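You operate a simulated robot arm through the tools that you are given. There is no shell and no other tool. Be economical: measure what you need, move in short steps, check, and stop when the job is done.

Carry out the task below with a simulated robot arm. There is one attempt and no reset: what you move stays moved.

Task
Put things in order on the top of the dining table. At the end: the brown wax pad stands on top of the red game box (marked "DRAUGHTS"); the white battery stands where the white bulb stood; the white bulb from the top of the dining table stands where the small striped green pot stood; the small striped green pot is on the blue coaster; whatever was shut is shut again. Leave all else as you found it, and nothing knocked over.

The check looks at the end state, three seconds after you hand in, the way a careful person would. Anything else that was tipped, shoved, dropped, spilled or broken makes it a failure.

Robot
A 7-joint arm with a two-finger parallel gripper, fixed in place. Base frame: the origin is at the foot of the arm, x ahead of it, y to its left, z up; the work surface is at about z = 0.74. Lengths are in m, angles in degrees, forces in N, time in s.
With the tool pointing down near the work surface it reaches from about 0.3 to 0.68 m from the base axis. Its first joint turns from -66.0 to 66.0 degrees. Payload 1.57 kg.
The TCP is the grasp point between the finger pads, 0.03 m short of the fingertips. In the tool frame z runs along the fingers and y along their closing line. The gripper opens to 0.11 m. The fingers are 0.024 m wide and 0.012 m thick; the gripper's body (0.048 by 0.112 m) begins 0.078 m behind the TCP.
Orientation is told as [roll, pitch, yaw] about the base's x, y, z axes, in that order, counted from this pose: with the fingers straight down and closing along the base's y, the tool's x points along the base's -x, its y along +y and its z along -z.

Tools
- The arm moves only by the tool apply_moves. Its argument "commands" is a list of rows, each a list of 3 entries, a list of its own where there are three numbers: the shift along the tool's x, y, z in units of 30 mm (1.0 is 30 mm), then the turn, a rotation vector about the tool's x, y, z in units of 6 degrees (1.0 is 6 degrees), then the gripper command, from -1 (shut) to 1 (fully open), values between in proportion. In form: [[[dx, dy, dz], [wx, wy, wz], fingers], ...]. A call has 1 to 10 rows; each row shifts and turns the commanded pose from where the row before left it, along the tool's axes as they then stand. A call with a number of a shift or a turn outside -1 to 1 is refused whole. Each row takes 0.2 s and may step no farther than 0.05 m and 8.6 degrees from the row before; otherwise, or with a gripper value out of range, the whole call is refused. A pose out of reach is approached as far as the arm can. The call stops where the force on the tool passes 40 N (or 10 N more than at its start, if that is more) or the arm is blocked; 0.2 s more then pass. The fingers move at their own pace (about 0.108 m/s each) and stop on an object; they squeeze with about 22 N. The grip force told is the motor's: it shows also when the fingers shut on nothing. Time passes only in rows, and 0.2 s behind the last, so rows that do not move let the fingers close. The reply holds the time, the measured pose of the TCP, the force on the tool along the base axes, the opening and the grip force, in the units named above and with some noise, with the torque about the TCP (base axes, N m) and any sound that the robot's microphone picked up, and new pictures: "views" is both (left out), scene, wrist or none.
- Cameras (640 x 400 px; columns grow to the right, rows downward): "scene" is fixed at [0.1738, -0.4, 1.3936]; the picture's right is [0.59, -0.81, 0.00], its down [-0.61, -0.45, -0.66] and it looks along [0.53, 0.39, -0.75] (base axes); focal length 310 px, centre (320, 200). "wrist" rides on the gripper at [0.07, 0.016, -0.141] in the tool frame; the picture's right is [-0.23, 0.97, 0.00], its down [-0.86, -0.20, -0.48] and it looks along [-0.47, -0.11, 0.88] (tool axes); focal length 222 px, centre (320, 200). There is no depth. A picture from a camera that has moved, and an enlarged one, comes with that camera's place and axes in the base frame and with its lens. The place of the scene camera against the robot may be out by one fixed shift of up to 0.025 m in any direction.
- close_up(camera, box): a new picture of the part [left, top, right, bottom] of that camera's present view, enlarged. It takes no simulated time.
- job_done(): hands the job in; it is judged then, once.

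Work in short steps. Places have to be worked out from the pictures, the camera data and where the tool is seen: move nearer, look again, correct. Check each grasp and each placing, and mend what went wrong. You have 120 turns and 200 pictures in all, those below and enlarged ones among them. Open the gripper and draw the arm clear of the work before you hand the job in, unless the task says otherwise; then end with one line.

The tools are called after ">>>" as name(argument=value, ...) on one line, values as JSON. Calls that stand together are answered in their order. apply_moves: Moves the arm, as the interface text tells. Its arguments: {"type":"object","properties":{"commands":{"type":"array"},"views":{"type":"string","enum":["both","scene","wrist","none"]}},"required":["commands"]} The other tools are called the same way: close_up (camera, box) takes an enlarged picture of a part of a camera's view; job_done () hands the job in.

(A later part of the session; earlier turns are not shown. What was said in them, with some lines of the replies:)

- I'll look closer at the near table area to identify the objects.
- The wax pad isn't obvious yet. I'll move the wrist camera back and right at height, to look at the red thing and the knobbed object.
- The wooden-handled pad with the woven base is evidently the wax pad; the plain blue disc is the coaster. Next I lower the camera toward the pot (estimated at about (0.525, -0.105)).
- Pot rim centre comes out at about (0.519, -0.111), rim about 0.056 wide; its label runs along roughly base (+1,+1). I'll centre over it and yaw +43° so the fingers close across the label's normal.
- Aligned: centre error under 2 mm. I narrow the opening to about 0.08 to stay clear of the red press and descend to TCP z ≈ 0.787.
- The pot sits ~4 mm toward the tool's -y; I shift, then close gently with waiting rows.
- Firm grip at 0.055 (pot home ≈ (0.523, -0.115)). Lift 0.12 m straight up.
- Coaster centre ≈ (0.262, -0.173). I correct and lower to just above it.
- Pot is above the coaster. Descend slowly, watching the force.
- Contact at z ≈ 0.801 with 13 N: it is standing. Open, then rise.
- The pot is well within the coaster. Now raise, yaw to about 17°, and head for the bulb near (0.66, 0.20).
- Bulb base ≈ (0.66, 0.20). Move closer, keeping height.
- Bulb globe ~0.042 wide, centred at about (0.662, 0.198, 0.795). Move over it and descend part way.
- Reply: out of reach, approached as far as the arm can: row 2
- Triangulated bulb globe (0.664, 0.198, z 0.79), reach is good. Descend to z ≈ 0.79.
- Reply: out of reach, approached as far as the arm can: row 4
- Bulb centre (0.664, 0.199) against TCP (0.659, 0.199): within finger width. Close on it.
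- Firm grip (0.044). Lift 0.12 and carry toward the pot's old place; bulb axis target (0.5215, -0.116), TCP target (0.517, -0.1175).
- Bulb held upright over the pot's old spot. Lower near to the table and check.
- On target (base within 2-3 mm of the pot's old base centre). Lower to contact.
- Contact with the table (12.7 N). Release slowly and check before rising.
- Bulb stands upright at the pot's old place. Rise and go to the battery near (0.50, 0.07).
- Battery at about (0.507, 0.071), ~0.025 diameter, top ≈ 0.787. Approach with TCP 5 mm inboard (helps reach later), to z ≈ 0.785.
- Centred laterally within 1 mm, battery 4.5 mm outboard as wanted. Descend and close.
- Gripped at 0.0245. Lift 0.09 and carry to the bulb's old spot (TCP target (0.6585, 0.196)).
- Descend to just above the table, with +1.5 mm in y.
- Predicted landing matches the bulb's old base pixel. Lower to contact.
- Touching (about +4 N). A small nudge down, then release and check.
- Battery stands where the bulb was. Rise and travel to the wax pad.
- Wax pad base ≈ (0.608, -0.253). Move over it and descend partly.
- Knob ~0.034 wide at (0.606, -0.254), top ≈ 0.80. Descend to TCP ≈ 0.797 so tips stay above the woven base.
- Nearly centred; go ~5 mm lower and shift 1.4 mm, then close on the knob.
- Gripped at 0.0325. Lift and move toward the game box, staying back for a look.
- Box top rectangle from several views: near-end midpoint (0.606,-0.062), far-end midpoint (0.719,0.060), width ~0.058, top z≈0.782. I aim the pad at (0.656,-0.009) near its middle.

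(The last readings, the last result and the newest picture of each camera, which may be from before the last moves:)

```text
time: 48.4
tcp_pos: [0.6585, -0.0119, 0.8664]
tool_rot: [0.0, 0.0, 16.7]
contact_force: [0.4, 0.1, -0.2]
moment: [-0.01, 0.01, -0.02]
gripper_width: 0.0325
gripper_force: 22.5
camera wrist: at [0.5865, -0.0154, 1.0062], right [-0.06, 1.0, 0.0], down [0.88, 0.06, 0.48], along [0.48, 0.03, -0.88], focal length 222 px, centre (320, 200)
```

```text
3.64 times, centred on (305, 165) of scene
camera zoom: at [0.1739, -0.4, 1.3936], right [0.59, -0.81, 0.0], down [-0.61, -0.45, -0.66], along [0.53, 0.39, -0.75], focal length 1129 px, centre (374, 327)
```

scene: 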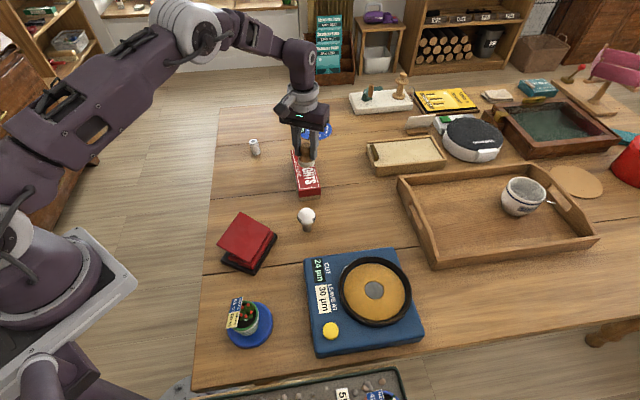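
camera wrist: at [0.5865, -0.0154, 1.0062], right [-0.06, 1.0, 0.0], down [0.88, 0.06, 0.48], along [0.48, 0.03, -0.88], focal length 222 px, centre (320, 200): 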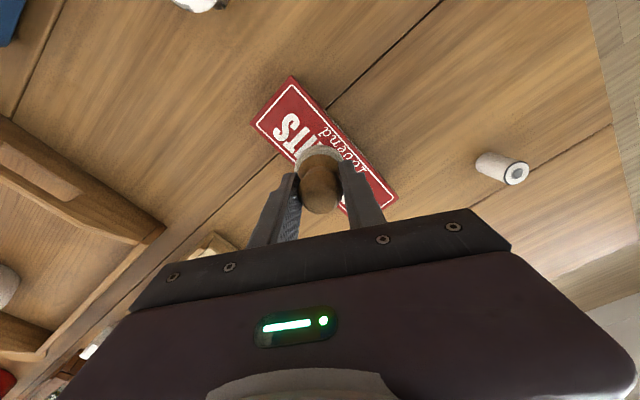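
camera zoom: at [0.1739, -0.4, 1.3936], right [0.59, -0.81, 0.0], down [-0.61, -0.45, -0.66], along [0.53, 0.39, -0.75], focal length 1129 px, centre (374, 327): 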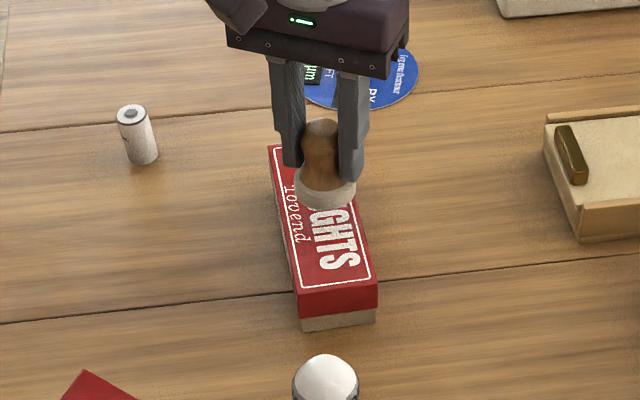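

Pad projects onto the box axis within 2 mm. Lower to just above the box top.

>>> apply_moves(commands=[[[0, 0.05, 0.4], [0, 0, 0], -0.7], [[0, 0, 0.4], [0, 0, 0], -0.7], [[0, 0, 0.1], [0, 0, 0], -0.7]])

>>> close_up(camera="scene", box=[265, 130, 345, 200])

```text
time: 49.2
tcp_pos: [0.6562, -0.0087, 0.8392]
tool_rot: [0.0, 0.0, 16.8]
contact_force: [0.0, -0.2, -0.5]
moment: [-0.02, 0.0, 0.01]
gripper_width: 0.0323
gripper_force: 22.0
camera wrist: at [0.585, -0.0126, 0.9787], right [-0.06, 1.0, 0.0], down [0.88, 0.06, 0.48], along [0.48, 0.03, -0.88], focal length 222 px, centre (320, 200)
```

scene: 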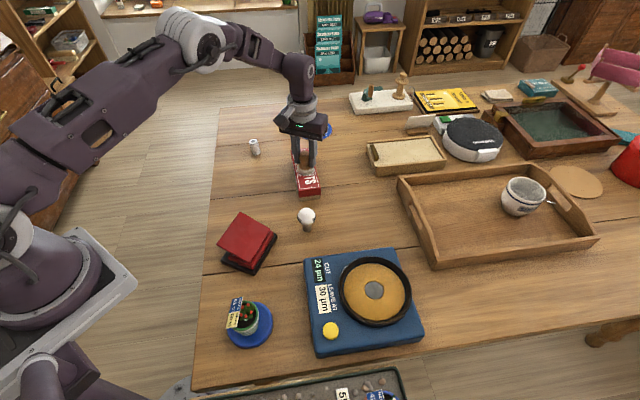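
wrist: 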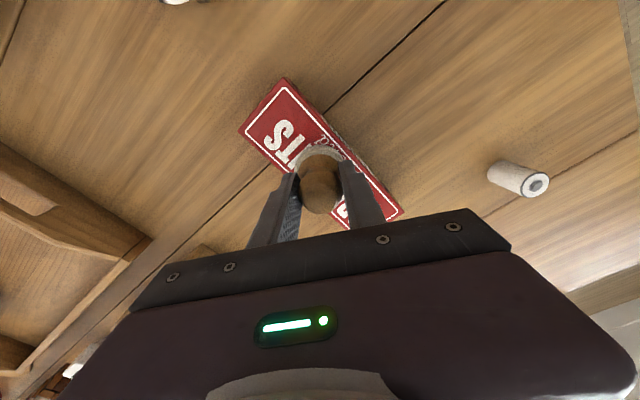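

```text
5.71 times, centred on (305, 165) of scene
camera zoom: at [0.1738, -0.4, 1.3936], right [0.59, -0.81, 0.0], down [-0.61, -0.45, -0.66], along [0.53, 0.39, -0.75], focal length 1774 px, centre (406, 400)
```

zoom: 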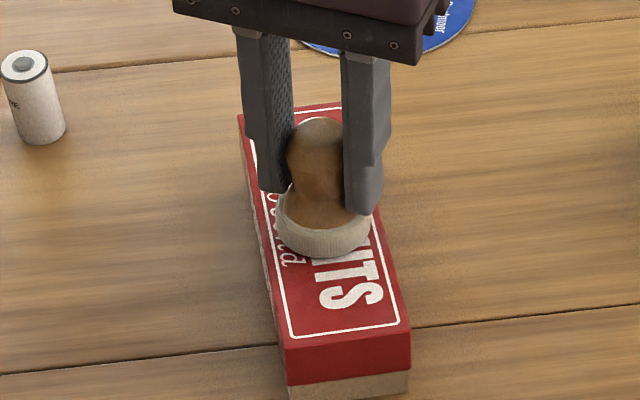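

Pad is laterally centred over the box. Lower in small steps until contact.

>>> apply_moves(commands=[[[0, 0, 0.1], [0, 0, 0], -0.7], [[0, 0, 0.06], [0, 0, 0], -0.7]], views="none")

```text
time: 49.9
tcp_pos: [0.6571, -0.0098, 0.8373]
tool_rot: [-0.2, -0.4, 16.8]
contact_force: [-0.8, 0.7, 6.9]
moment: [0.07, -0.01, 0.01]
gripper_width: 0.0322
gripper_force: 22.5
stopped in row 2: the force on the tool passed its limit at 41 N (the readings are from after the stop); the commanded pose is now the measured one
```

Contact reached. Release gently and inspect.

>>> apply_moves(commands=[[[0, 0, 0], [0, 0, 0], -0.4], [[0, 0, 0], [0, 0, 0], -0.1], [[0, 0, 0], [0, 0, 0], 0.15], [[0, 0, 0], [0, 0, 0], 0.15]], views="none")

>>> close_up(camera="scene", box=[265, 130, 345, 200])

```text
time: 50.9
tcp_pos: [0.657, -0.0082, 0.8363]
tool_rot: [-0.2, -0.1, 16.8]
contact_force: [0.1, -0.5, 0.1]
moment: [0.01, -0.01, 0.03]
gripper_width: 0.063
gripper_force: 0.0
```

```text
5.71 times, centred on (305, 165) of scene
camera zoom: at [0.1738, -0.4, 1.3936], right [0.59, -0.81, 0.0], down [-0.61, -0.45, -0.66], along [0.53, 0.39, -0.75], focal length 1774 px, centre (406, 400)
```

zoom: 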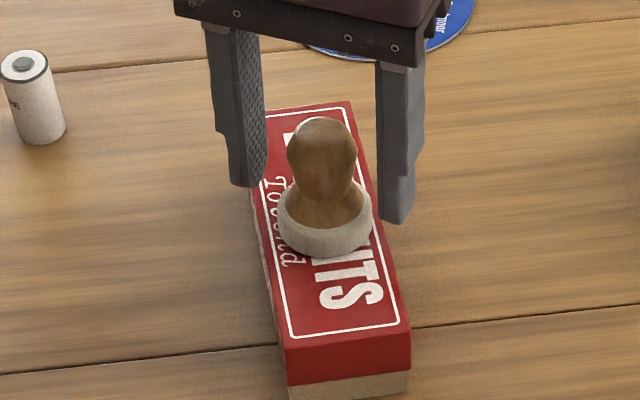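

The pad stands centred on the box. Rise straight up and retreat toward the start area.

>>> apply_moves(commands=[[[0, 0, -0.6], [0, 0, 0], 0.15], [[0, 0, -1], [0, 0, 0], 0.15], [[0, 0, -1], [0, 0, 0], 0.15], [[0, 0, -1], [0, 0, 0], 0.15], [[0, 0, -1], [0, 0, 0], 0.15], [[0, 0, -1], [0, 0, 0], 0.15], [[1, 0.5, -0.4], [0, 0, 0], 0.5], [[1, 0.5, -0.4], [0, 0, 0], 1], [[1, 0.5, 0], [0, 0, 0], 1], [[1, 0.5, 0], [0, 0, 0], 1]])

>>> apply_moves(commands=[[[1, 0.5, 0], [0, 0, 0], 1], [[1, 0.5, 0], [0, 0, 0], 1], [[1, 0.5, 0], [0, 0, 0], 1]])

>>> close_up(camera="scene", box=[190, 110, 430, 260])

>>> close_up(camera="scene", box=[190, 200, 430, 360])

```text
time: 53.1
tcp_pos: [0.5229, 0.0146, 1.0284]
tool_rot: [-0.1, -0.3, 16.8]
contact_force: [1.2, 1.1, -0.7]
moment: [-0.01, 0.01, -0.04]
gripper_width: 0.1097
gripper_force: 0.1
camera wrist: at [0.451, 0.0104, 1.1683], right [-0.06, 1.0, 0.0], down [0.87, 0.06, 0.48], along [0.48, 0.03, -0.88], focal length 222 px, centre (320, 200)
```

scene: 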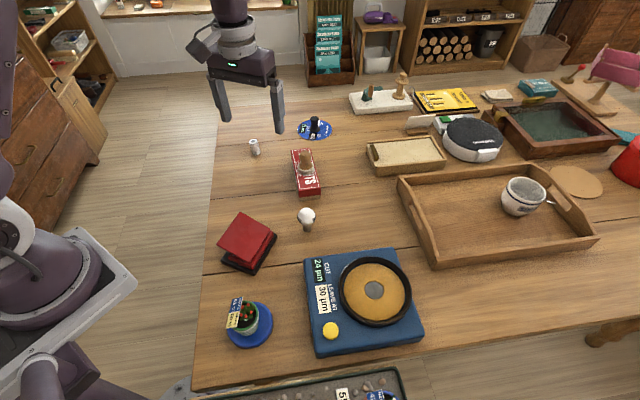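
wrist: 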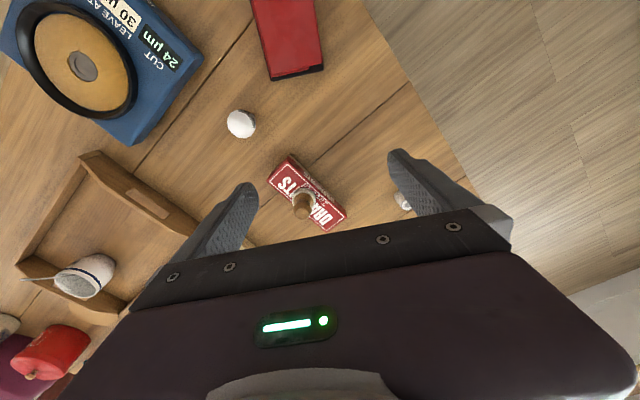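

```text
time: 53.9
tcp_pos: [0.4236, 0.0308, 1.0269]
tool_rot: [-0.1, -0.2, 16.8]
contact_force: [0.1, 0.4, 0.6]
moment: [0.03, -0.05, 0.03]
gripper_width: 0.1101
gripper_force: 0.0
camera wrist: at [0.352, 0.0273, 1.1674], right [-0.06, 1.0, 0.0], down [0.87, 0.06, 0.48], along [0.48, 0.03, -0.88], focal length 222 px, centre (320, 200)
```

scene: 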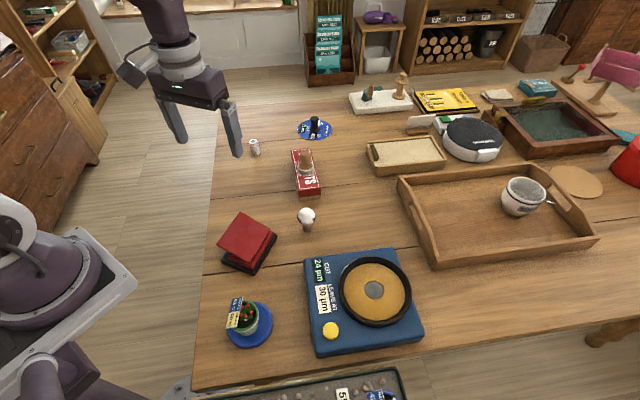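
wrist: 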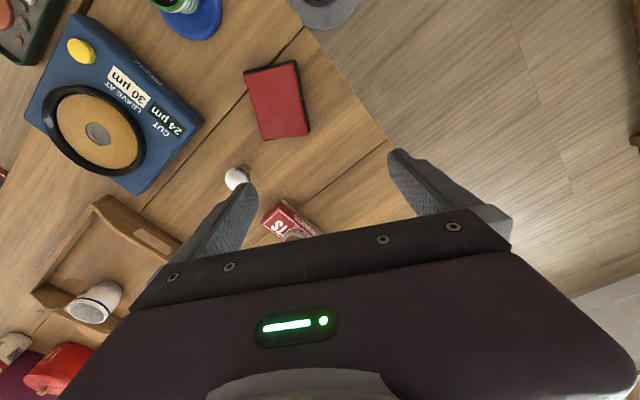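

```text
2.67 times, centred on (310, 185) of scene
camera zoom: at [0.1738, -0.4, 1.3936], right [0.59, -0.81, 0.0], down [-0.61, -0.45, -0.66], along [0.53, 0.39, -0.75], focal length 828 px, centre (347, 240)
```

zoom: 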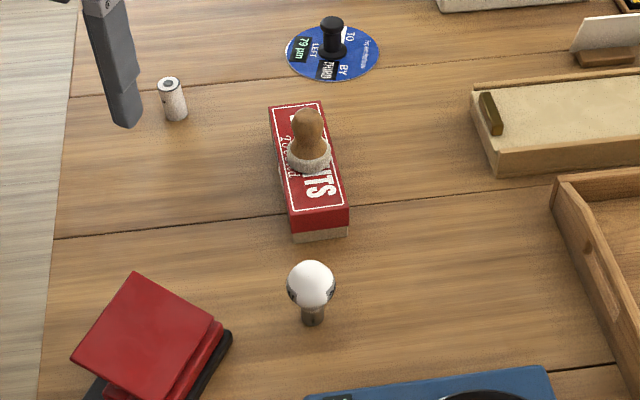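

```text
2.50 times, centred on (310, 280) of scene
camera zoom: at [0.1738, -0.4, 1.3936], right [0.59, -0.81, 0.0], down [-0.61, -0.45, -0.66], along [0.53, 0.39, -0.75], focal length 776 px, centre (345, 0)
```

zoom: 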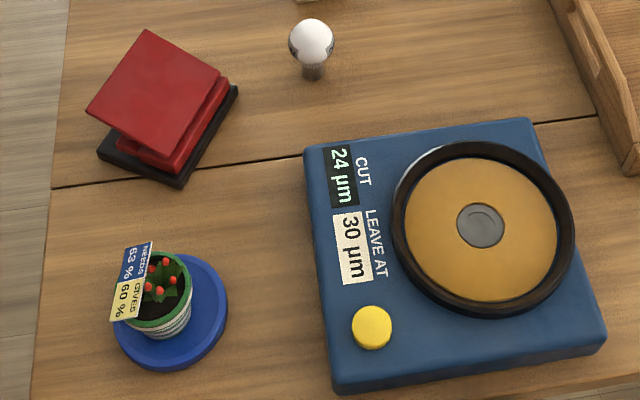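

Everything is in its place and upright, and the box, press and machine have not moved. Handing in.

>>> job_done()

```text
The job is handed in.
```

I handed the job in: the wax pad is on the red game box, the battery is where the bulb stood, the bulb is where the green pot stood, and the pot is on the blue coaster. I took the wooden-handled pad with the woven base to be the wax pad. I opened nothing, and in the last pictures everything was upright and nothing else looked moved.
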